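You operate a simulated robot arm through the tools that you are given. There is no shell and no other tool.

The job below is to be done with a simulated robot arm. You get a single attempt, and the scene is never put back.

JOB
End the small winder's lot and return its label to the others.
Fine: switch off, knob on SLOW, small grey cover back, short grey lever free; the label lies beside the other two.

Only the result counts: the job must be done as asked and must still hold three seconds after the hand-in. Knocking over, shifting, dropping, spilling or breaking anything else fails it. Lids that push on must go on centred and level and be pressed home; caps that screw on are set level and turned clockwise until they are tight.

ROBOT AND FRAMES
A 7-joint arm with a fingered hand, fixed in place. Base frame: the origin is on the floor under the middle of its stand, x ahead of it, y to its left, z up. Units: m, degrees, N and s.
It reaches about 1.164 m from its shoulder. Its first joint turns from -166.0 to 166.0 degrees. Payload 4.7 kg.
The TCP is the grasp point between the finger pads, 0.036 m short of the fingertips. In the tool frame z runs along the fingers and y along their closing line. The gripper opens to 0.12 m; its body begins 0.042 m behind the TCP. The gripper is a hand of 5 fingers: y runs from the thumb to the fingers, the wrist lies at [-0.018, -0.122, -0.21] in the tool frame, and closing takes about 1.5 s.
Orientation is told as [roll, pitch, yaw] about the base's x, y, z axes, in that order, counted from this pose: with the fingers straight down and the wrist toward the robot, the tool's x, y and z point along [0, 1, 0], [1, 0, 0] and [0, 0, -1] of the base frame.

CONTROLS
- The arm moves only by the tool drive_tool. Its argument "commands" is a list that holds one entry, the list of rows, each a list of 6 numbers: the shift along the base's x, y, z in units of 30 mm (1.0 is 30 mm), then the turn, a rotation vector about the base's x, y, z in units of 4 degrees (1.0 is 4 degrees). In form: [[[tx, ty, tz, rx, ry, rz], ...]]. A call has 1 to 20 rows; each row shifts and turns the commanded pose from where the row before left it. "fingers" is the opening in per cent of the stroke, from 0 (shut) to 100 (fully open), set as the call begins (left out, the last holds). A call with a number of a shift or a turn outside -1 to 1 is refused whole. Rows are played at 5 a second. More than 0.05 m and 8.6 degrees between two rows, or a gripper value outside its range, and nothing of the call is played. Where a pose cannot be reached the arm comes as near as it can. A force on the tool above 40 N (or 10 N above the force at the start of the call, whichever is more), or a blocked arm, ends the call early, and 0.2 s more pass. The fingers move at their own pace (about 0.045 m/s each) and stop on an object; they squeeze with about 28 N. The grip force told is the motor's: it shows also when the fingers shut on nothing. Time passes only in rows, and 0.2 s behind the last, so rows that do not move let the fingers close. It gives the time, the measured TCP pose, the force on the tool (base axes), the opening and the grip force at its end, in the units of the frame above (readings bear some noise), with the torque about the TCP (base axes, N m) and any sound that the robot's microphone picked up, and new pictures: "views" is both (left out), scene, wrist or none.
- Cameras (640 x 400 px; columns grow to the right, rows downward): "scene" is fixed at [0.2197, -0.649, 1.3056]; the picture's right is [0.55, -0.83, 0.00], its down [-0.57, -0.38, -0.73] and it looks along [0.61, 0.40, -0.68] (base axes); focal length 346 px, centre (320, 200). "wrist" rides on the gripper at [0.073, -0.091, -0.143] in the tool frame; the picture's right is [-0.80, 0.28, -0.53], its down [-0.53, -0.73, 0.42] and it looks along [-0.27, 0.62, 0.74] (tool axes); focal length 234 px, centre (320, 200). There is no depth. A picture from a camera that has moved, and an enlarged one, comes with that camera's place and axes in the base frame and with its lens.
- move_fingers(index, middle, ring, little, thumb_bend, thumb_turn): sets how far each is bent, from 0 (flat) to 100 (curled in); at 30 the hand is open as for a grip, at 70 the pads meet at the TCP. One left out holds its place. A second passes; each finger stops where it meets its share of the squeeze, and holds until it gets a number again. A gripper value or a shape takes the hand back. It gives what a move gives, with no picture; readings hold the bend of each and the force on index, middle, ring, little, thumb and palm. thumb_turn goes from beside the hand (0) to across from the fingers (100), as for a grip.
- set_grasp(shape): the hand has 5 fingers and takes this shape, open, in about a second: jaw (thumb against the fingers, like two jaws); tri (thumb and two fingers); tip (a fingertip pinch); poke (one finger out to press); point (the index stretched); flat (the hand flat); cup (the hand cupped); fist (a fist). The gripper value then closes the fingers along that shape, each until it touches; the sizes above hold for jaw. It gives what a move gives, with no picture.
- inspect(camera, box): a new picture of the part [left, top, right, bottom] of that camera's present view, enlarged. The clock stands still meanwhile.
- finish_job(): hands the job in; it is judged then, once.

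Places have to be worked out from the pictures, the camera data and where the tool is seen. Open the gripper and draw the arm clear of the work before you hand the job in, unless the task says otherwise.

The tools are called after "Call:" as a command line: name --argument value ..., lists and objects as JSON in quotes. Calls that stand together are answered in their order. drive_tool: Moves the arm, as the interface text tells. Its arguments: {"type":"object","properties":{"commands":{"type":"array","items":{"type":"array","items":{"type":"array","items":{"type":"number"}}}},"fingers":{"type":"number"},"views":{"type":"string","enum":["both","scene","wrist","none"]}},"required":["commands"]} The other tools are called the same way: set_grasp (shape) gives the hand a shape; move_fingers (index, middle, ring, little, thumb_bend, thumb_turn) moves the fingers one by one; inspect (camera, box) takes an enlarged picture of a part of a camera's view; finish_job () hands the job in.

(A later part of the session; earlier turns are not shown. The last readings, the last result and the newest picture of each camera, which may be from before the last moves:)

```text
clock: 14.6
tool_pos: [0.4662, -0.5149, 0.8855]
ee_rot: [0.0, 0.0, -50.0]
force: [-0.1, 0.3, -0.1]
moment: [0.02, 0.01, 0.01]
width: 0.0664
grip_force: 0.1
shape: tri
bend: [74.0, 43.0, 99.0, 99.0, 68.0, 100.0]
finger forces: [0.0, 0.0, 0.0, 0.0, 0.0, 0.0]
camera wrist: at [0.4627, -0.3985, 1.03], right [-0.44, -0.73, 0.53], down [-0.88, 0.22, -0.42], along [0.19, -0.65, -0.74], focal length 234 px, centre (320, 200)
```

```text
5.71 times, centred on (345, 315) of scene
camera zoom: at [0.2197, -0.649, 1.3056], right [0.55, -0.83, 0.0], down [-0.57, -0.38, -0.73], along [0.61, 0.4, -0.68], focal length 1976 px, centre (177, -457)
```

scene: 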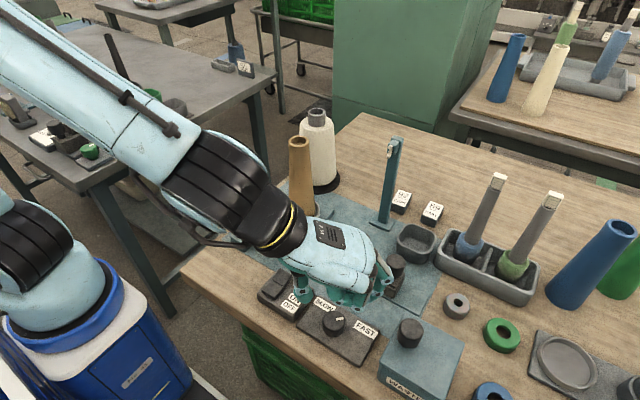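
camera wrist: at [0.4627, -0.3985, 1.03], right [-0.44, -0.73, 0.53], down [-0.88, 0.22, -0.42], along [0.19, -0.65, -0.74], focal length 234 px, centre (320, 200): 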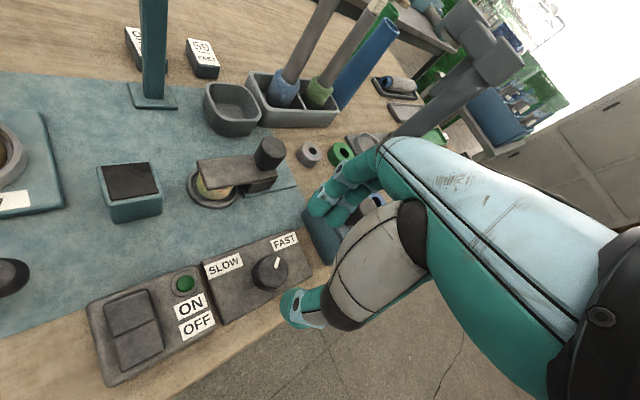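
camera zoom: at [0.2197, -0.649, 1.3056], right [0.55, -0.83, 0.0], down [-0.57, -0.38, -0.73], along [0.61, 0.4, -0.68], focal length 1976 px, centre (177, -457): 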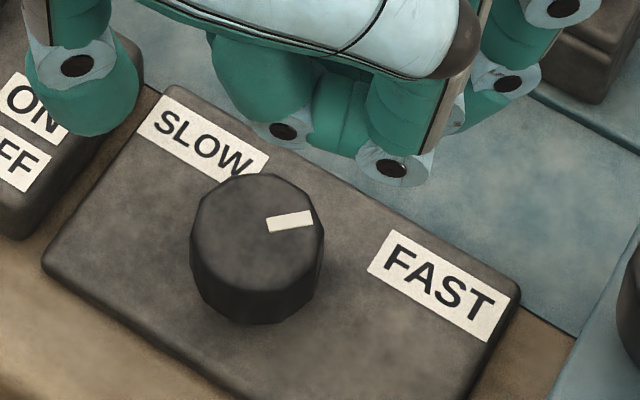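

Knob height ≈18 mm, diameter ≈37 mm, pointer at about −54° (FAST); SLOW lies at about +53°. I lower to TCP z≈0.815 centred on the knob and check clearance.

Call:
drive_tool --commands '[[[0, 0.04, -0.8, 0, 0, 0], [0, 0, -0.8, 0, 0, 0], [0, 0, -0.7, 0, 0, 0]]]' --views "none"

Call:
inspect --camera "wrist" --box '[220, 170, 400, 330]'

Call:
inspect --camera "scene" --box '[280, 260, 400, 350]'

```text
clock: 15.4
tool_pos: [0.4654, -0.514, 0.8185]
ee_rot: [0.0, 0.0, -49.9]
force: [0.5, -0.1, 0.6]
moment: [-0.01, 0.01, 0.0]
width: 0.0666
grip_force: 0.0
shape: tri
bend: [74.0, 43.0, 99.0, 99.0, 68.0, 100.0]
finger forces: [0.0, 0.0, 0.1, 0.0, 0.0, 0.1]
```

```text
2.50 times, centred on (310, 250) of wrist
camera zoom: at [0.4627, -0.3972, 0.9617], right [-0.44, -0.73, 0.53], down [-0.88, 0.22, -0.42], along [0.2, -0.65, -0.74], focal length 585 px, centre (345, 75)
```

zoom: 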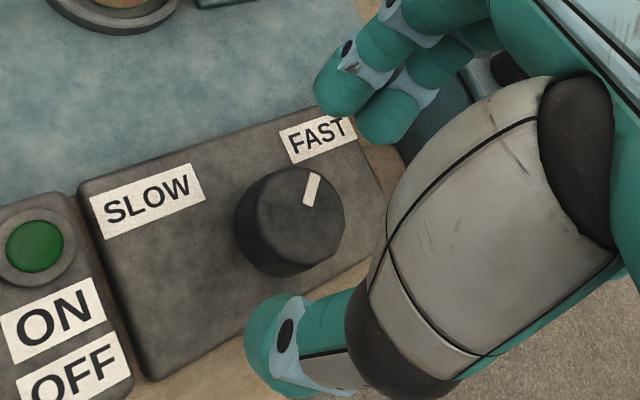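

```text
4.44 times, centred on (340, 305) of scene
camera zoom: at [0.2197, -0.649, 1.3056], right [0.55, -0.83, 0.0], down [-0.57, -0.38, -0.73], along [0.61, 0.4, -0.68], focal length 1537 px, centre (231, -267)
```

zoom: 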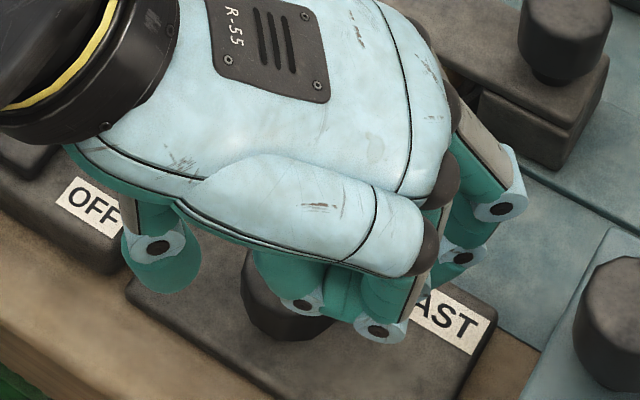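

The knob sits between thumb and fingers. I go down the remaining ~2 cm in small steps, checking force.

Call:
drive_tool --commands '[[[0.03, 0.02, -0.25, 0, 0, 0], [0, 0, -0.25, 0, 0, 0], [0, 0, -0.2, 0, 0, 0]]]' --views "none"

Call:
inspect --camera "wrist" --box '[220, 170, 400, 330]'

Call:
inspect --camera "scene" --box '[280, 260, 400, 350]'

```text
clock: 16.2
tool_pos: [0.4658, -0.5136, 0.796]
ee_rot: [0.1, 0.0, -49.9]
force: [-0.4, 0.5, -0.2]
moment: [0.0, 0.0, -0.03]
width: 0.0664
grip_force: 0.0
shape: tri
bend: [74.0, 43.0, 99.0, 99.0, 68.0, 100.0]
finger forces: [0.1, 0.0, 0.0, 0.0, 0.0, 0.1]
```

```text
2.50 times, centred on (310, 250) of wrist
camera zoom: at [0.4632, -0.3962, 0.9411], right [-0.44, -0.73, 0.53], down [-0.88, 0.22, -0.42], along [0.2, -0.65, -0.74], focal length 585 px, centre (345, 75)
```

zoom: 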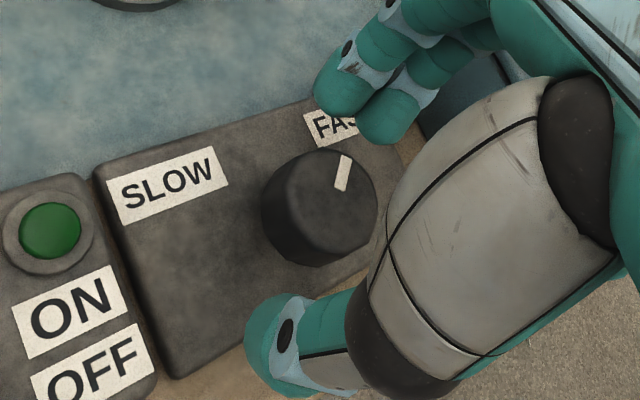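

```text
4.44 times, centred on (340, 305) of scene
camera zoom: at [0.2197, -0.649, 1.3056], right [0.55, -0.83, 0.0], down [-0.57, -0.38, -0.73], along [0.61, 0.4, -0.68], focal length 1537 px, centre (231, -267)
```

zoom: 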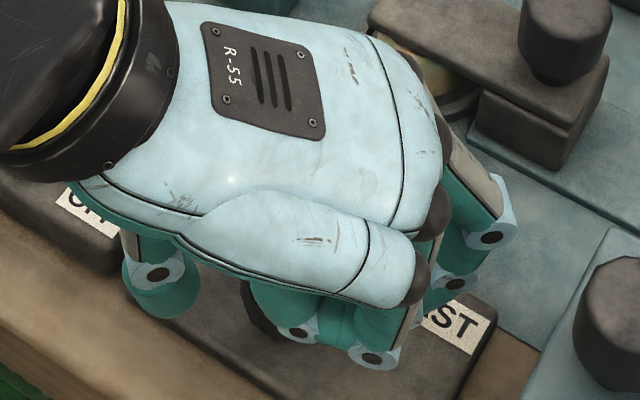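

No contact yet. I lower another few millimetres to get the pads around the knob and check the force.

Call:
drive_tool --commands '[[[0, -0.05, -0.1, 0, 0, 0], [0, 0, -0.1, 0, 0, 0]]]' --views "none"

Call:
drive_tool --commands '[[[0, 0, -0.08, 0, 0, 0]]]' --views "none"

Call:
inspect --camera "wrist" --box '[220, 170, 400, 330]'

```text
clock: 16.8
tool_pos: [0.4664, -0.5146, 0.79]
ee_rot: [0.0, 0.0, -50.0]
force: [-0.3, -0.5, 0.0]
moment: [0.01, 0.03, -0.02]
width: 0.0666
grip_force: 0.0
shape: tri
bend: [74.0, 43.0, 99.0, 99.0, 68.0, 100.0]
finger forces: [0.0, 0.0, 0.0, 0.1, 0.1, 0.1]
```

```text
clock: 17.2
tool_pos: [0.4667, -0.5146, 0.7877]
ee_rot: [0.0, 0.0, -49.9]
force: [1.2, -0.2, 0.5]
moment: [0.03, -0.03, 0.03]
width: 0.0662
grip_force: 0.1
shape: tri
bend: [74.0, 43.0, 99.0, 99.0, 68.0, 100.0]
finger forces: [0.0, 0.0, 0.1, 0.0, 0.1, 0.0]
```

```text
2.50 times, centred on (310, 250) of wrist
camera zoom: at [0.4636, -0.3977, 0.9321], right [-0.44, -0.73, 0.53], down [-0.88, 0.22, -0.42], along [0.2, -0.65, -0.74], focal length 585 px, centre (345, 75)
```

zoom: 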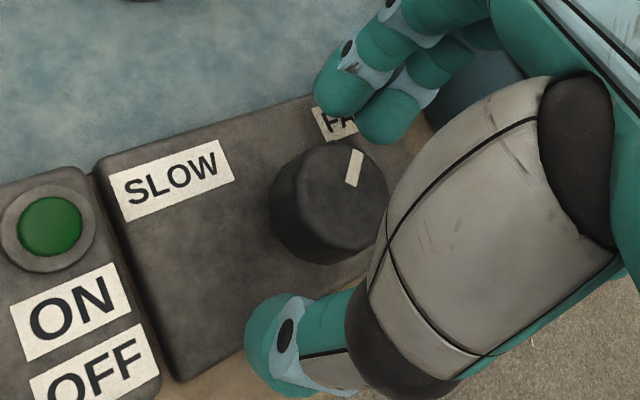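

No contact with the panel yet; tips should now be well below the knob's top. I close the three fingers on the knob.

Call:
drive_tool --commands '[[[0, 0, -0.05, 0, 0, 0], [0, 0, 0, 0, 0, 0], [0, 0, 0, 0, 0, 0], [0, 0, 0, 0, 0, 0], [0, 0, 0, 0, 0, 0], [0, 0, 0, 0, 0, 0]]]' --fingers 15 --views "none"

Call:
inspect --camera "wrist" --box '[220, 170, 400, 330]'

Call:
inspect --camera "scene" --box '[280, 260, 400, 350]'

```text
clock: 18.6
tool_pos: [0.4661, -0.5149, 0.7858]
ee_rot: [0.0, 0.1, -50.0]
force: [-0.8, 2.1, -2.9]
moment: [0.07, 0.04, 0.07]
width: 0.0289
grip_force: 27.9
shape: tri
bend: [74.0, 58.0, 100.0, 100.0, 74.0, 100.0]
finger forces: [11.2, 11.7, 0.0, 0.0, 25.8, 0.0]
```

```text
2.50 times, centred on (310, 250) of wrist
camera zoom: at [0.4637, -0.398, 0.9302], right [-0.44, -0.73, 0.52], down [-0.88, 0.22, -0.42], along [0.2, -0.65, -0.74], focal length 585 px, centre (345, 75)
```

zoom: 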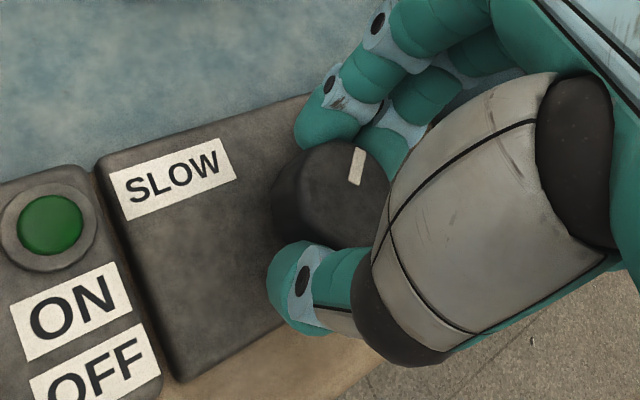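

```text
4.44 times, centred on (340, 305) of scene
camera zoom: at [0.2197, -0.649, 1.3056], right [0.55, -0.83, 0.0], down [-0.57, -0.38, -0.73], along [0.61, 0.4, -0.68], focal length 1537 px, centre (231, -267)
```

zoom: 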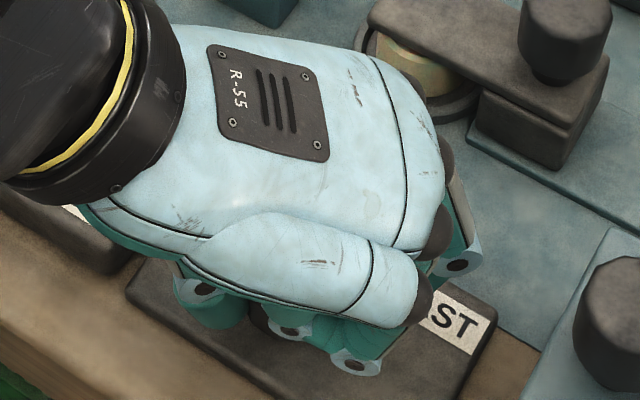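

All three fingers hold the knob with balanced force. I turn it anticlockwise in the first 40° and check.

Call:
drive_tool --commands '[[[0, 0, 0, 0, 0, 1], [0, 0, 0, 0, 0, 1], [0, 0, 0, 0, 0, 1], [0, 0, 0, 0, 0, 1], [0, 0, 0, 0, 0, 1], [0, 0, 0, 0, 0, 1], [0, 0, 0, 0, 0, 1], [0, 0, 0, 0, 0, 1], [0, 0, 0, 0, 0, 1], [0, 0, 0, 0, 0, 1]]]' --views "both"

Call:
inspect --camera "wrist" --box '[220, 170, 400, 330]'

```text
clock: 20.8
tool_pos: [0.4661, -0.5138, 0.7873]
ee_rot: [0.1, 0.0, -9.8]
force: [1.7, -2.3, -4.5]
moment: [-0.06, -0.11, 0.03]
width: 0.0284
grip_force: 27.8
shape: tri
bend: [74.0, 58.0, 100.0, 100.0, 74.0, 100.0]
finger forces: [12.8, 14.4, 0.0, 0.0, 24.8, 0.1]
camera wrist: at [0.3889, -0.427, 0.9302], right [0.14, -0.84, 0.53], down [-0.81, -0.4, -0.42], along [0.57, -0.37, -0.74], focal length 234 px, centre (320, 200)
```

scene: 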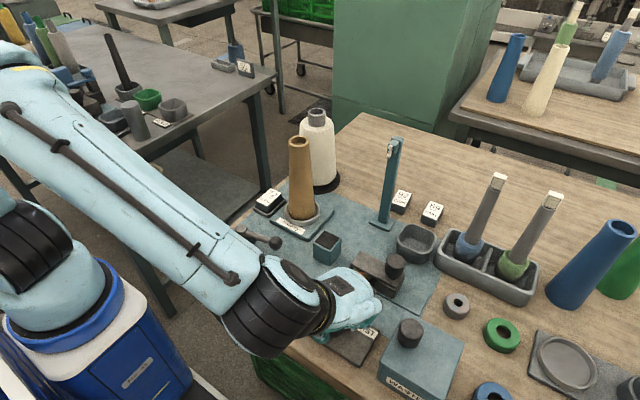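
wrist: 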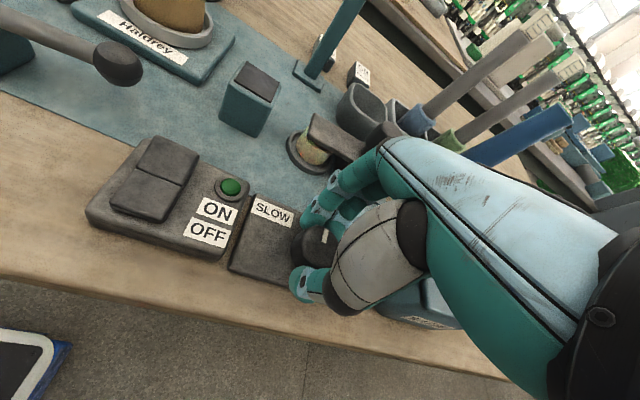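

```text
2.50 times, centred on (310, 250) of wrist
camera zoom: at [0.3889, -0.427, 0.9302], right [0.14, -0.84, 0.53], down [-0.81, -0.4, -0.42], along [0.57, -0.37, -0.74], focal length 585 px, centre (345, 75)
```

zoom: 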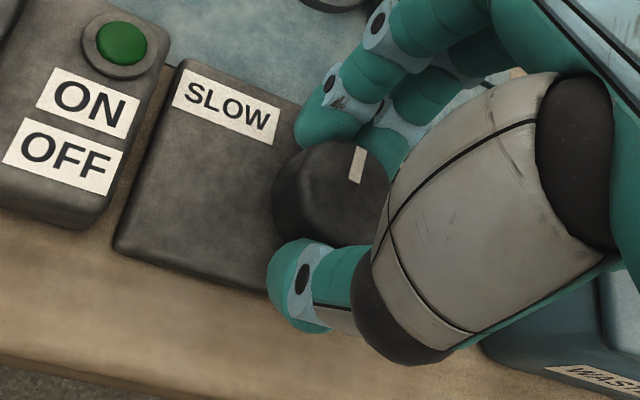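

The mark turns with the hand and the torque is small, so the knob follows. I continue another 40°.

Call:
drive_tool --commands '[[[0, 0, 0, 0, 0, 1], [0, 0, 0, 0, 0, 1], [0, 0, 0, 0, 0, 1], [0, 0, 0, 0, 0, 1], [0, 0, 0, 0, 0, 1], [0, 0, 0, 0, 0, 1], [0, 0, 0, 0, 0, 1], [0, 0, 0, 0, 0, 1], [0, 0, 0, 0, 0, 1], [0, 0, 0, 0, 0, 1]]]' --views "both"

Call:
inspect --camera "wrist" --box '[220, 170, 400, 330]'

```text
clock: 23.0
tool_pos: [0.4665, -0.5135, 0.7868]
ee_rot: [-0.1, 0.0, 30.1]
force: [2.2, 1.0, -1.8]
moment: [0.08, -0.15, 0.02]
width: 0.0286
grip_force: 28.1
shape: tri
bend: [74.0, 58.0, 100.0, 100.0, 74.0, 100.0]
finger forces: [13.5, 15.2, 0.1, 0.1, 24.8, 0.1]
camera wrist: at [0.3511, -0.4976, 0.9302], right [0.65, -0.56, 0.52], down [-0.37, -0.83, -0.42], along [0.67, 0.08, -0.74], focal length 234 px, centre (320, 200)
```

scene: 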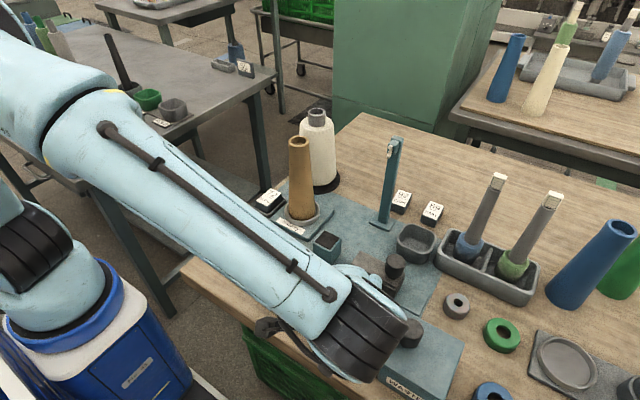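
wrist: 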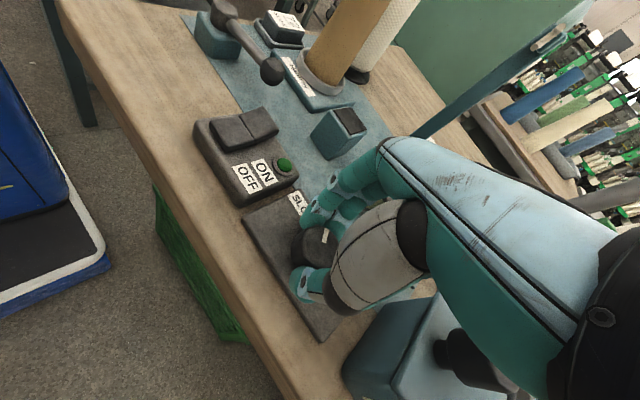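

```text
2.50 times, centred on (310, 250) of wrist
camera zoom: at [0.3511, -0.4976, 0.9302], right [0.65, -0.56, 0.52], down [-0.37, -0.83, -0.42], along [0.67, 0.08, -0.74], focal length 585 px, centre (345, 75)
```

zoom: 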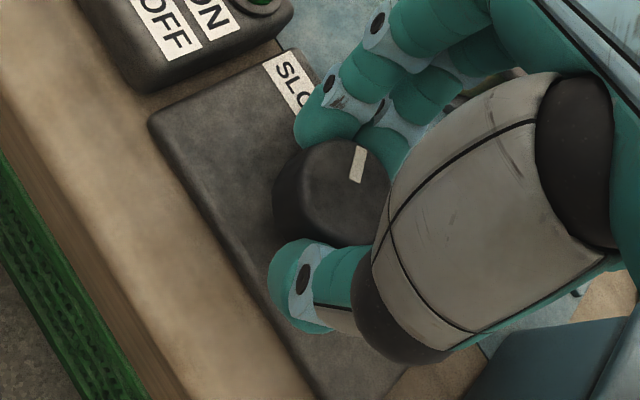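

Still following. The palm stays about 4 cm from the WASTE box. I turn 16° more, then the last ~11°.

Call:
drive_tool --commands '[[[0, 0, 0, 0, 0, 1], [0, 0, 0, 0, 0, 1], [0, 0, 0, 0, 0, 1], [0, 0, 0, 0, 0, 1]]]' --views "none"

Call:
inspect --camera "wrist" --box '[180, 130, 500, 400]'

```text
clock: 24.0
tool_pos: [0.4668, -0.5147, 0.7847]
ee_rot: [0.1, 0.0, 46.1]
force: [8.6, -5.0, -3.7]
moment: [-0.1, -0.23, -0.24]
width: 0.0285
grip_force: 27.9
shape: tri
bend: [74.0, 58.0, 100.0, 100.0, 74.0, 100.0]
finger forces: [12.7, 15.7, 0.0, 0.0, 25.0, 0.1]
```

```text
1.48 times, centred on (340, 265) of wrist
camera zoom: at [0.3512, -0.5301, 0.9303], right [0.77, -0.36, 0.53], down [-0.12, -0.9, -0.42], along [0.62, 0.26, -0.74], focal length 347 px, centre (290, 104)
```

zoom: 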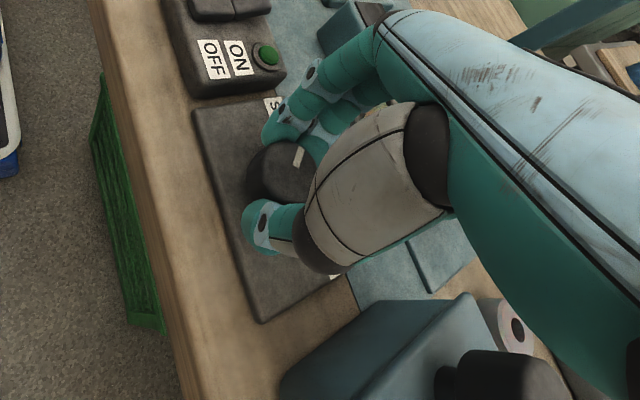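

The torque rose a little (−0.24 N·m), perhaps nearing a stop. I check the mark against the hand and the SLOW label.

Call:
inspect --camera "wrist" --box '[220, 170, 400, 330]'

Call:
inspect --camera "scene" --box '[260, 250, 460, 390]'

```text
2.50 times, centred on (310, 250) of wrist
camera zoom: at [0.3512, -0.5301, 0.9303], right [0.77, -0.36, 0.53], down [-0.12, -0.9, -0.42], along [0.62, 0.26, -0.74], focal length 585 px, centre (345, 75)
```

zoom: 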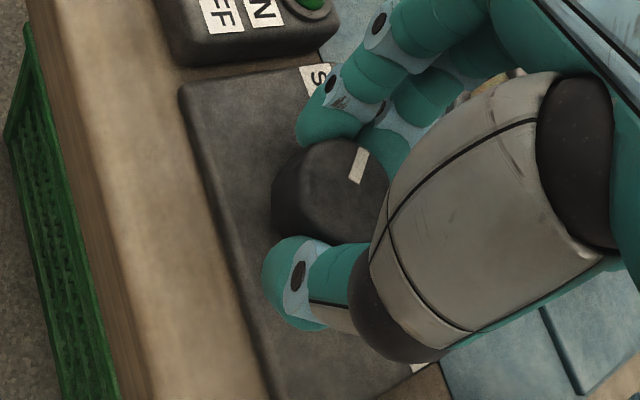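

```text
2.86 times, centred on (360, 320) of scene
camera zoom: at [0.2197, -0.649, 1.3056], right [0.55, -0.83, 0.0], down [-0.57, -0.38, -0.73], along [0.61, 0.4, -0.68], focal length 988 px, centre (206, -143)
```

zoom: 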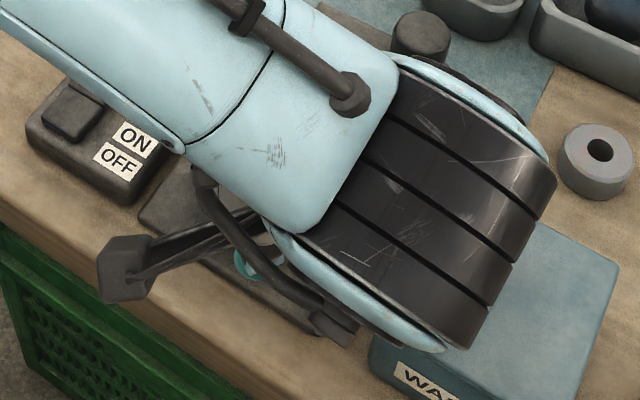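

The mark is at about +46°, and slipped slightly in the grip, so the knob has reached its stop at SLOW (range about ±45°). I open the fingers and lift straight up to verify.

Call:
drive_tool --commands '[[[0, 0, 0, 0, 0, 0], [0, 0, 0, 0, 0, 0], [0, 0, 0, 0, 0, 0], [0, 0, 0, 0, 0, 0], [0, 0, 0, 0, 0, 0]]]' --fingers 60 --views "none"

Call:
drive_tool --commands '[[[0, 0, 0.5, 0, 0, 0], [0, 0, 0.8, 0, 0, 0], [0, 0, 1, 0, 0, 0], [0, 0, 1, 0, 0, 0]]]' --views "none"

Call:
inspect --camera "wrist" --box '[200, 130, 400, 330]'

```text
clock: 25.2
tool_pos: [0.4674, -0.5145, 0.7862]
ee_rot: [0.0, -0.1, 46.1]
force: [-0.9, -0.3, 0.1]
moment: [-0.03, -0.03, 0.01]
width: 0.0717
grip_force: 0.1
shape: tri
bend: [74.0, 41.0, 99.0, 99.0, 66.0, 100.0]
finger forces: [0.0, 0.0, 0.0, 0.1, 0.0, 0.0]
```

```text
clock: 26.2
tool_pos: [0.4678, -0.5137, 0.8837]
ee_rot: [0.0, 0.1, 46.0]
force: [0.0, -0.7, -0.2]
moment: [-0.02, 0.02, 0.0]
width: 0.0715
grip_force: 0.0
shape: tri
bend: [74.0, 41.0, 99.0, 99.0, 66.0, 100.0]
finger forces: [0.1, 0.1, 0.0, 0.0, 0.0, 0.0]
```

```text
2.00 times, centred on (300, 230) of wrist
camera zoom: at [0.3518, -0.5305, 1.0287], right [0.77, -0.36, 0.52], down [-0.13, -0.9, -0.43], along [0.62, 0.26, -0.74], focal length 468 px, centre (360, 140)
```

zoom: 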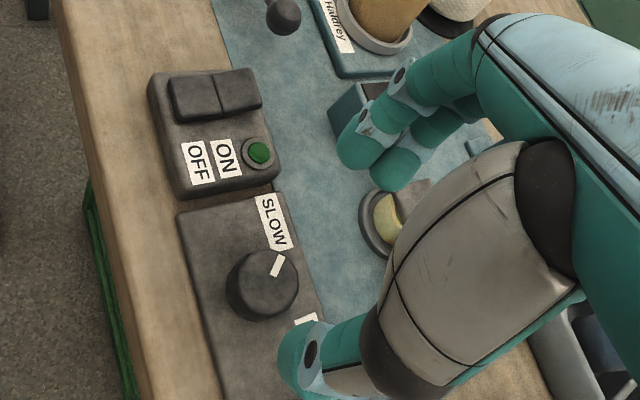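

The mark points at SLOW. Next is the slide cover: its knob is at about [0.600, −0.557], top z≈0.813, and its rail runs toward −y (to y≈−0.626). I move above it, turning the hand to yaw −25° to stay away from the WASTE knob.

Call:
drive_tool --commands '[[[0.24, -0.08, 0.1, 0, 0, -1], [0.24, -0.08, 0.1, 0, 0, -1], [0.24, -0.08, 0.1, 0, 0, -1], [0.24, -0.08, 0.1, 0, 0, -1], [0.24, -0.08, 0.1, 0, 0, -1], [0.24, -0.08, 0, 0, 0, -1], [0.24, -0.08, 0, 0, 0, -1], [0.24, -0.08, 0, 0, 0, -1], [0.24, -0.08, 0, 0, 0, -1], [0.24, -0.08, 0, 0, 0, -1], [0.24, -0.08, 0, 0, 0, -1], [0.24, -0.08, 0, 0, 0, -1], [0.24, -0.08, 0, 0, 0, -1], [0.24, -0.08, 0, 0, 0, -1], [0.24, -0.08, 0, 0, 0, -1], [0.24, -0.08, 0, 0, 0, -1], [0.24, -0.08, 0, 0, 0, -1], [0.24, -0.08, 0, 0, 0, -0.8]]]' --views "both"

Call:
inspect --camera "wrist" --box '[200, 150, 400, 330]'

Call:
inspect --camera "scene" --box '[320, 200, 480, 320]'

```text
clock: 30.0
tool_pos: [0.5966, -0.5574, 0.9007]
ee_rot: [0.0, -0.1, -25.2]
force: [0.8, -0.3, -0.1]
moment: [-0.01, -0.02, 0.0]
width: 0.0716
grip_force: 0.1
shape: tri
bend: [74.0, 41.0, 99.0, 99.0, 66.0, 100.0]
finger forces: [0.0, 0.0, 0.0, 0.0, 0.0, 0.0]
camera wrist: at [0.5442, -0.4526, 1.0455], right [-0.09, -0.85, 0.53], down [-0.89, -0.17, -0.42], along [0.45, -0.51, -0.74], focal length 234 px, centre (320, 200)
```

scene: 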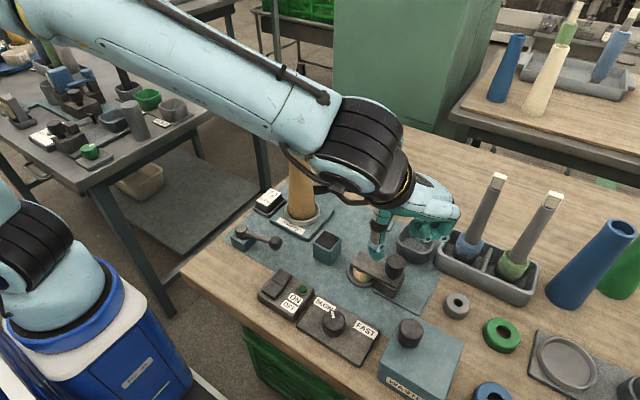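
wrist: 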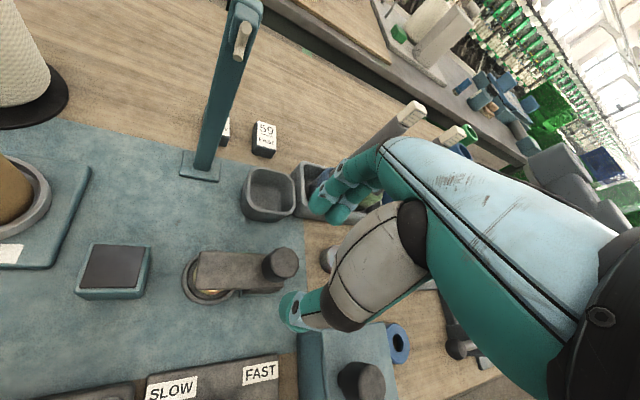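

```text
2.22 times, centred on (300, 240) of wrist
camera zoom: at [0.5442, -0.4526, 1.0455], right [-0.09, -0.85, 0.53], down [-0.89, -0.17, -0.42], along [0.45, -0.51, -0.74], focal length 520 px, centre (364, 111)
```

zoom: 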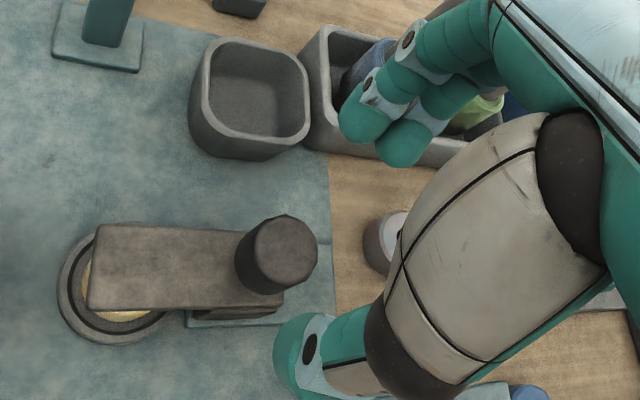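

```text
3.33 times, centred on (400, 260) of scene
camera zoom: at [0.2197, -0.649, 1.3056], right [0.55, -0.83, 0.0], down [-0.57, -0.38, -0.73], along [0.61, 0.4, -0.68], focal length 1153 px, centre (53, 0)
```

zoom: 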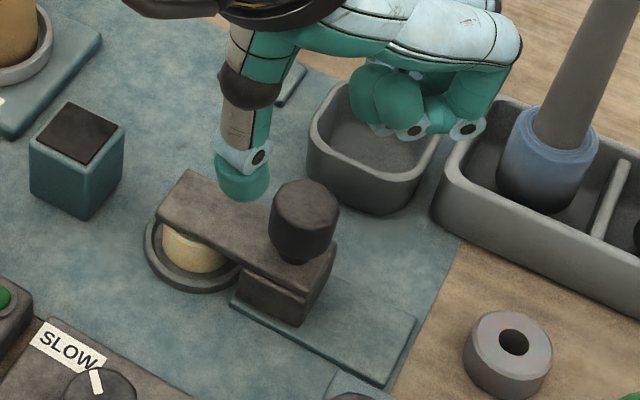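

The cover knob refines to [0.599, −0.558, top 0.813], with the bar top near 0.79. I go down around it, first to z≈0.845, then check.

Call:
drive_tool --commands '[[[0.08, -0.02, -0.7, 0, 0, 0], [0, 0, -0.7, 0, 0, 0], [0, 0, -0.45, 0, 0, 0]]]' --views "none"

Call:
inspect --camera "wrist" --box '[220, 170, 400, 330]'

Call:
inspect --camera "scene" --box '[330, 210, 470, 310]'

```text
clock: 30.8
tool_pos: [0.5997, -0.5585, 0.8456]
ee_rot: [0.0, 0.0, -25.1]
force: [-0.1, 1.2, 0.3]
moment: [0.01, 0.02, 0.02]
width: 0.0718
grip_force: 0.1
shape: tri
bend: [74.0, 41.0, 99.0, 99.0, 66.0, 100.0]
finger forces: [0.0, 0.0, 0.0, 0.1, 0.0, 0.0]
```

```text
2.50 times, centred on (310, 250) of wrist
camera zoom: at [0.5472, -0.4539, 0.9888], right [-0.09, -0.85, 0.53], down [-0.89, -0.17, -0.42], along [0.45, -0.5, -0.74], focal length 585 px, centre (345, 75)
```

zoom: 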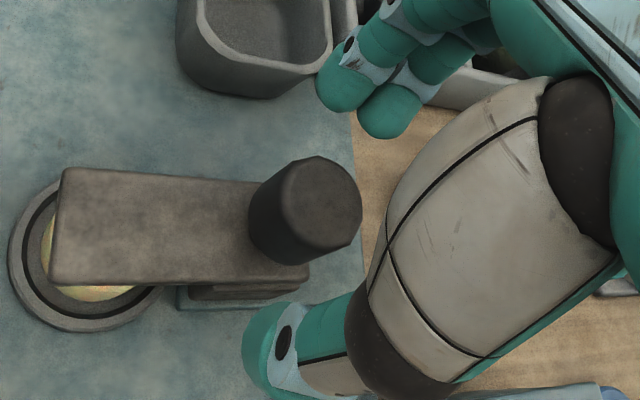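

```text
4.00 times, centred on (400, 260) of scene
camera zoom: at [0.2197, -0.649, 1.3056], right [0.55, -0.83, 0.0], down [-0.57, -0.38, -0.73], along [0.61, 0.4, -0.68], focal length 1384 px, centre (0, -40)
```

zoom: 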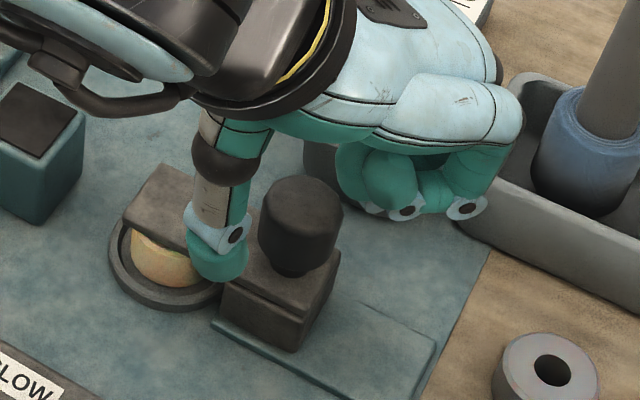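

Clear all round. I lower to TCP z≈0.829 and close the three fingers on the cover's knob.

Call:
drive_tool --commands '[[[0, 0, -0.3, 0, 0, 0], [0, 0, -0.25, 0, 0, 0]]]' --views "none"

Call:
inspect --camera "wrist" --box '[220, 170, 400, 330]'

Call:
inspect --camera "scene" --box '[330, 210, 470, 310]'

```text
clock: 31.4
tool_pos: [0.5988, -0.559, 0.8281]
ee_rot: [-0.1, 0.0, -25.0]
force: [0.5, 0.7, -0.2]
moment: [0.0, -0.02, 0.0]
width: 0.0715
grip_force: 0.0
shape: tri
bend: [74.0, 41.0, 99.0, 99.0, 66.0, 100.0]
finger forces: [0.0, 0.0, 0.0, 0.0, 0.1, 0.1]
```

```text
2.50 times, centred on (310, 250) of wrist
camera zoom: at [0.5472, -0.4542, 0.9719], right [-0.09, -0.85, 0.53], down [-0.89, -0.17, -0.42], along [0.45, -0.5, -0.74], focal length 585 px, centre (345, 75)
```

zoom: 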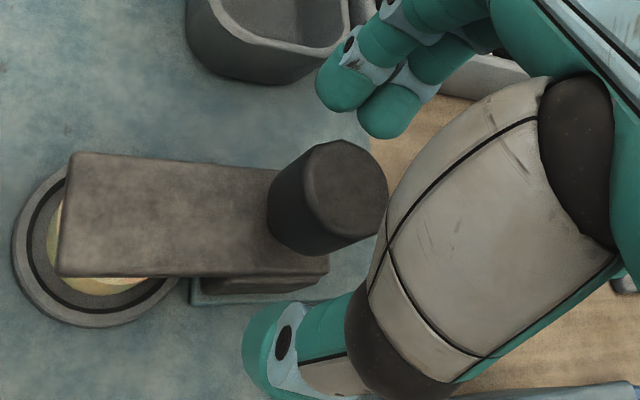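

```text
4.00 times, centred on (400, 260) of scene
camera zoom: at [0.2197, -0.649, 1.3056], right [0.55, -0.83, 0.0], down [-0.57, -0.38, -0.73], along [0.61, 0.4, -0.68], focal length 1384 px, centre (0, -40)
```

zoom: 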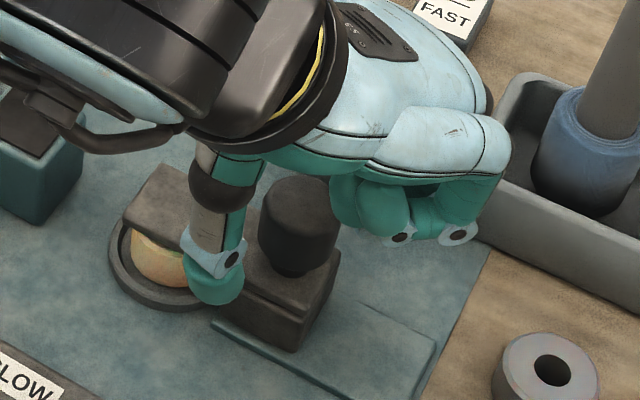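

The knob is centred between thumb and fingers. I close on it.

Call:
drive_tool --commands '[[[0, 0, 0, 0, 0, 0], [0, 0, 0, 0, 0, 0], [0, 0, 0, 0, 0, 0], [0, 0, 0, 0, 0, 0], [0, 0, 0, 0, 0, 0], [0, 0, 0, 0, 0, 0]]]' --fingers 15 --views "none"

Call:
inspect --camera "wrist" --box '[220, 170, 400, 330]'

Call:
inspect --camera "scene" --box '[330, 210, 470, 310]'

```text
clock: 32.8
tool_pos: [0.5981, -0.5585, 0.8272]
ee_rot: [0.0, -0.1, -25.2]
force: [-1.5, 0.5, -1.9]
moment: [0.01, 0.01, 0.0]
width: 0.0254
grip_force: 28.5
shape: tri
bend: [74.0, 60.0, 100.0, 100.0, 74.0, 100.0]
finger forces: [12.0, 11.8, 0.0, 0.0, 25.1, 0.0]
```

```text
2.50 times, centred on (310, 250) of wrist
camera zoom: at [0.5471, -0.4542, 0.9717], right [-0.09, -0.85, 0.52], down [-0.89, -0.17, -0.42], along [0.45, -0.5, -0.74], focal length 585 px, centre (345, 75)
```

zoom: 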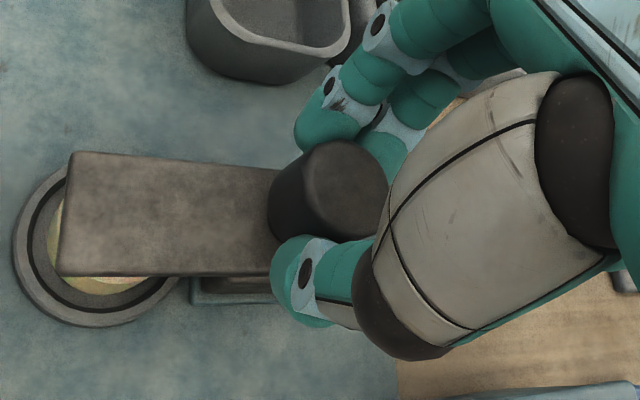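

```text
4.00 times, centred on (400, 260) of scene
camera zoom: at [0.2197, -0.649, 1.3056], right [0.55, -0.83, 0.0], down [-0.57, -0.38, -0.73], along [0.61, 0.4, -0.68], focal length 1384 px, centre (0, -40)
```

zoom: 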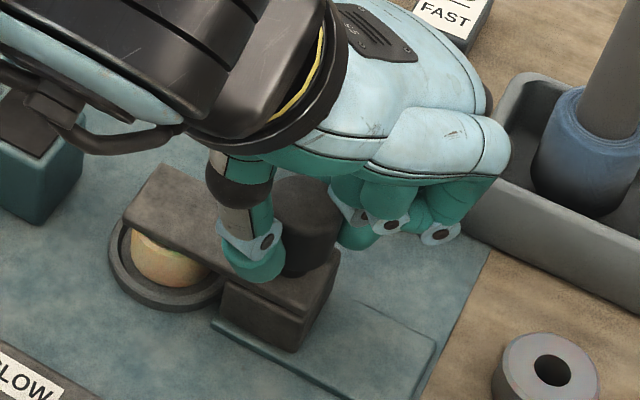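

Firm, balanced grip. I slide it toward −y in small steps and watch the force.

Call:
drive_tool --commands '[[[0, -0.2, 0, 0, 0, 0], [0, -0.2, 0, 0, 0, 0], [0, -0.2, 0, 0, 0, 0], [0, -0.2, 0, 0, 0, 0]]]' --views "none"

Call:
inspect --camera "wrist" --box '[180, 150, 400, 330]'

Call:
inspect --camera "scene" --box '[330, 210, 470, 310]'

```text
clock: 33.8
tool_pos: [0.5986, -0.5824, 0.8284]
ee_rot: [0.0, -0.1, -25.2]
force: [0.1, -0.1, -6.8]
moment: [0.03, -0.03, 0.03]
width: 0.0251
grip_force: 27.8
shape: tri
bend: [74.0, 60.0, 100.0, 100.0, 74.0, 100.0]
finger forces: [12.5, 11.7, 0.0, 0.0, 24.9, 0.0]
```

```text
2.22 times, centred on (290, 240) of wrist
camera zoom: at [0.547, -0.4776, 0.972], right [-0.09, -0.85, 0.52], down [-0.89, -0.17, -0.42], along [0.45, -0.5, -0.74], focal length 520 px, centre (387, 111)
```

zoom: 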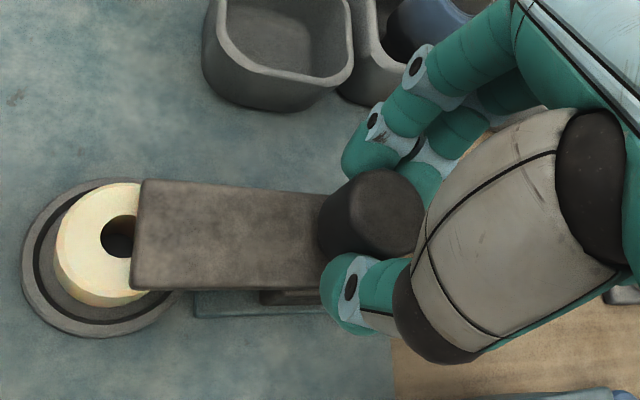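

```text
4.00 times, centred on (400, 260) of scene
camera zoom: at [0.2197, -0.649, 1.3056], right [0.55, -0.83, 0.0], down [-0.57, -0.38, -0.73], along [0.61, 0.4, -0.68], focal length 1384 px, centre (0, -40)
```

zoom: 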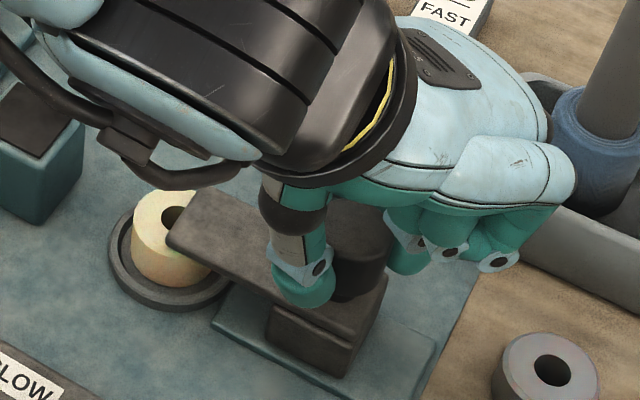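

The cover slides freely off the wax ring. I continue another 24 mm.

Call:
drive_tool --commands '[[[0, -0.2, 0, 0, 0, 0], [0, -0.2, 0, 0, 0, 0], [0, -0.2, 0, 0, 0, 0], [0, -0.2, 0, 0, 0, 0]]]' --views "none"

Call:
inspect --camera "wrist" --box '[160, 130, 420, 330]'

Call:
inspect --camera "scene" --box '[330, 210, 490, 330]'

```text
clock: 34.8
tool_pos: [0.5991, -0.6065, 0.8262]
ee_rot: [0.0, 0.0, -25.1]
force: [1.3, -1.4, -6.7]
moment: [-0.04, -0.08, 0.02]
width: 0.0251
grip_force: 28.2
shape: tri
bend: [74.0, 60.0, 100.0, 100.0, 74.0, 100.0]
finger forces: [13.4, 12.5, 0.1, 0.0, 24.3, 0.0]
```

```text
2.00 times, centred on (290, 230) of wrist
camera zoom: at [0.5468, -0.5027, 0.9719], right [-0.09, -0.85, 0.53], down [-0.89, -0.17, -0.42], along [0.45, -0.5, -0.74], focal length 468 px, centre (380, 140)
```

zoom: 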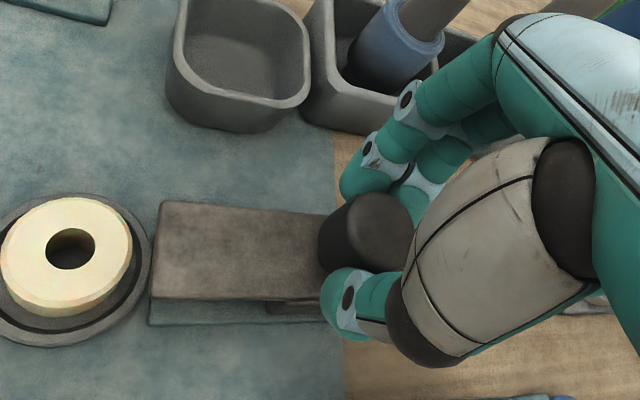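

```text
3.33 times, centred on (410, 270) of scene
camera zoom: at [0.2197, -0.649, 1.3056], right [0.55, -0.83, 0.0], down [-0.57, -0.38, -0.73], along [0.61, 0.4, -0.68], focal length 1153 px, centre (20, -33)
```

zoom: 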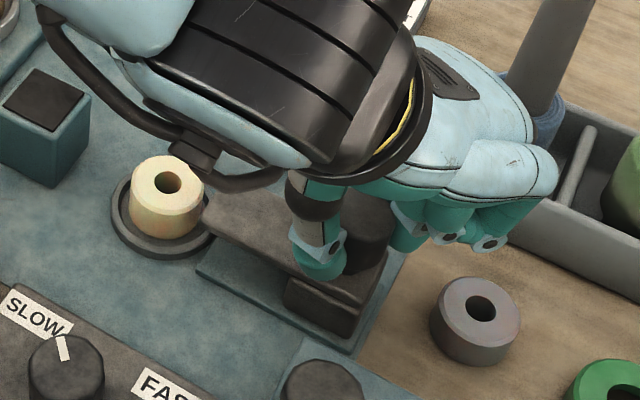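

The wax ring is uncovered. I keep pulling in 3 mm steps to reach the rail's end stop.

Call:
drive_tool --commands '[[[0, -0.1, 0, 0, 0, 0], [0, -0.1, 0, 0, 0, 0]]]' --views "none"

Call:
drive_tool --commands '[[[0, -0.1, 0, 0, 0, 0], [0, -0.05, 0, 0, 0, 0]]]' --views "none"

Call:
inspect --camera "wrist" --box '[160, 130, 420, 330]'

```text
clock: 35.4
tool_pos: [0.5988, -0.6111, 0.8283]
ee_rot: [0.1, 0.1, -25.1]
force: [-4.1, 13.1, -3.3]
moment: [0.34, 0.16, 0.13]
width: 0.0244
grip_force: 28.1
shape: tri
bend: [74.0, 61.0, 100.0, 100.0, 74.0, 100.0]
finger forces: [11.8, 8.3, 0.0, 0.0, 28.6, 0.1]
```

```text
clock: 36.0
tool_pos: [0.598, -0.6154, 0.8288]
ee_rot: [0.1, 0.1, -25.1]
force: [-7.9, 22.0, -3.1]
moment: [0.58, 0.27, 0.14]
width: 0.024
grip_force: 27.9
shape: tri
bend: [74.0, 73.0, 100.0, 100.0, 74.0, 99.0]
finger forces: [11.3, 4.6, 0.0, 0.0, 30.2, 0.1]
```

```text
2.00 times, centred on (290, 230) of wrist
camera zoom: at [0.5462, -0.5116, 0.9725], right [-0.09, -0.85, 0.52], down [-0.89, -0.17, -0.42], along [0.45, -0.5, -0.74], focal length 468 px, centre (380, 140)
```

zoom: 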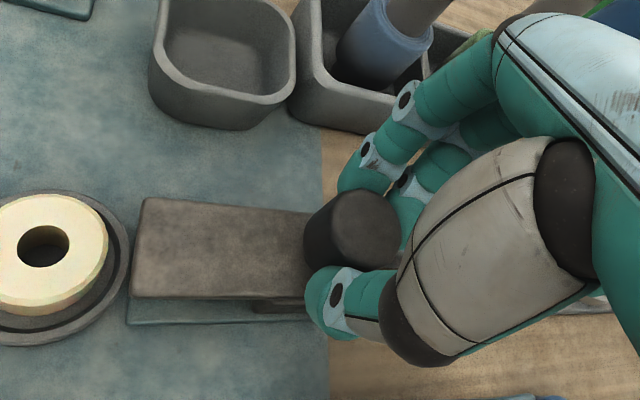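

Resistance of 22 N: the cover is at its back stop. I open the fingers and lift straight up.

Call:
drive_tool --commands '[[[0, 0.05, 0, 0, 0, 0], [0, 0, 0, 0, 0, 0], [0, 0, 0, 0, 0, 0], [0, 0, 0, 0, 0, 0], [0, 0, 0, 0, 0, 0]]]' --fingers 62 --views "none"

Call:
drive_tool --commands '[[[0, 0, 0.4, 0, 0, 0], [0, 0, 0.8, 0, 0, 0], [0, 0, 1, 0, 0, 0], [0, 0, 1, 0, 0, 0], [0, 0, 1, 0, 0, 0], [0, 0, 1, 0, 0, 0]]]' --views "both"

Call:
inspect --camera "wrist" --box '[140, 130, 400, 330]'

```text
clock: 37.2
tool_pos: [0.5997, -0.6157, 0.8285]
ee_rot: [0.0, 0.0, -25.3]
force: [-0.1, -0.2, 0.0]
moment: [-0.02, 0.0, -0.01]
width: 0.0737
grip_force: 0.1
shape: tri
bend: [74.0, 40.0, 99.0, 99.0, 65.0, 100.0]
finger forces: [0.1, 0.0, 0.1, 0.1, 0.0, 0.0]
```

```text
clock: 38.6
tool_pos: [0.5983, -0.6143, 0.9835]
ee_rot: [0.2, 0.1, -25.2]
force: [0.1, -0.2, -1.4]
moment: [0.03, 0.01, 0.01]
width: 0.0741
grip_force: 0.0
shape: tri
bend: [74.0, 40.0, 99.0, 99.0, 65.0, 100.0]
finger forces: [0.1, 0.1, 0.0, 0.1, 0.0, 0.0]
camera wrist: at [0.5468, -0.5101, 1.128], right [-0.09, -0.85, 0.52], down [-0.89, -0.17, -0.42], along [0.45, -0.5, -0.74], focal length 234 px, centre (320, 200)
```

scene: 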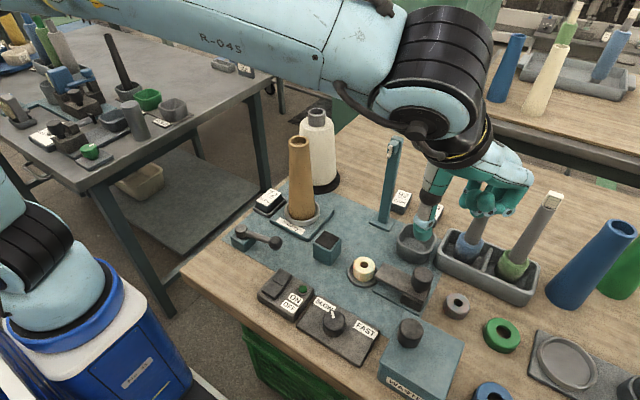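
wrist: 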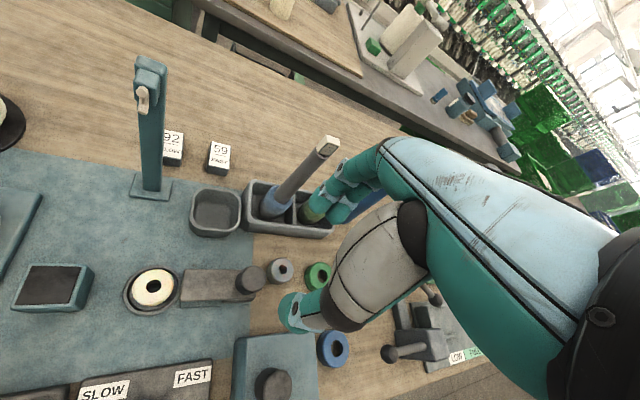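

```text
2.00 times, centred on (270, 230) of wrist
camera zoom: at [0.5468, -0.5101, 1.128], right [-0.09, -0.85, 0.52], down [-0.89, -0.17, -0.42], along [0.45, -0.5, -0.74], focal length 468 px, centre (420, 140)
```

zoom: 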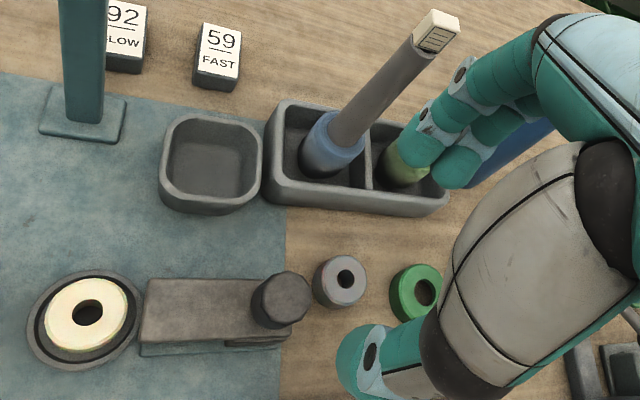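

The cover is fully back and the wax ring is uncovered. Now the lever: I move to x≈0.45, y≈−0.40 at safe height to look at it and the label from closer.

Call:
drive_tool --commands '[[[-0.617, 0.892, 0, 0, 0, 0.78], [-0.617, 0.892, 0, 0, 0, 0.78], [-0.617, 0.892, 0, 0, 0, 0.78], [-0.617, 0.892, 0, 0, 0, 0.78], [-0.617, 0.892, 0, 0, 0, 0.78], [-0.617, 0.892, 0, 0, 0, 0.78], [-0.617, 0.892, 0, 0, 0, 0.78], [-0.617, 0.892, 0, 0, 0, 0.8]]]' --views "both"

Call:
inspect --camera "wrist" --box '[140, 100, 340, 250]'

Call:
inspect --camera "scene" --box '[220, 170, 380, 290]'

```text
clock: 40.4
tool_pos: [0.4476, -0.4004, 0.9852]
ee_rot: [0.0, 0.0, -0.1]
force: [0.4, -0.7, 0.2]
moment: [-0.02, 0.0, -0.02]
width: 0.0741
grip_force: 0.0
shape: tri
bend: [74.0, 40.0, 99.0, 99.0, 65.0, 100.0]
finger forces: [0.0, 0.0, 0.0, 0.0, 0.1, 0.1]
camera wrist: at [0.3561, -0.3278, 1.1299], right [0.28, -0.8, 0.52], down [-0.73, -0.53, -0.42], along [0.62, -0.27, -0.74], focal length 234 px, centre (320, 200)
```

scene: 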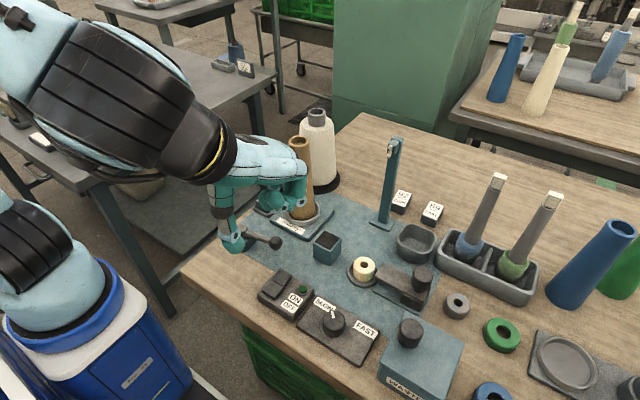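
wrist: 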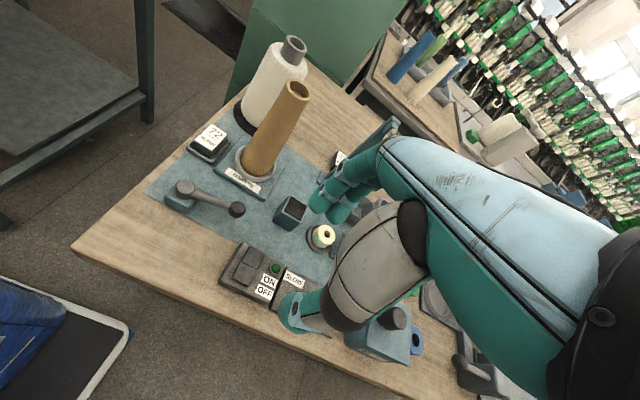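

```text
2.67 times, centred on (240, 175) of wrist
camera zoom: at [0.3561, -0.3278, 1.1299], right [0.28, -0.8, 0.52], down [-0.73, -0.53, -0.42], along [0.62, -0.27, -0.74], focal length 624 px, centre (533, 267)
```

zoom: 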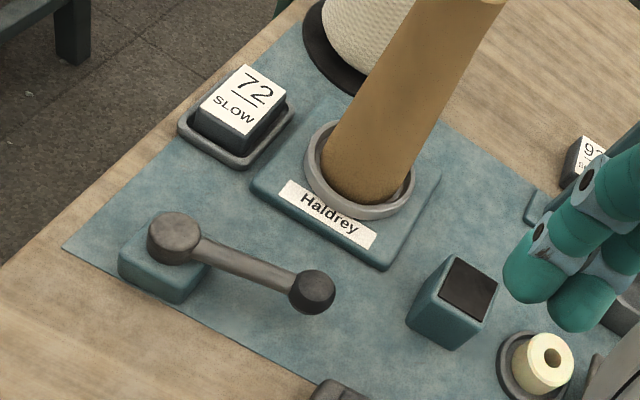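

```text
3.33 times, centred on (300, 230) of scene
camera zoom: at [0.2197, -0.649, 1.3056], right [0.55, -0.83, 0.0], down [-0.57, -0.38, -0.73], along [0.61, 0.4, -0.68], focal length 1153 px, centre (387, 100)
```

zoom: 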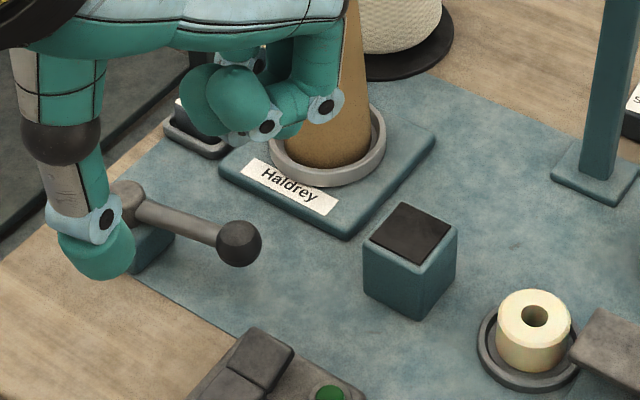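

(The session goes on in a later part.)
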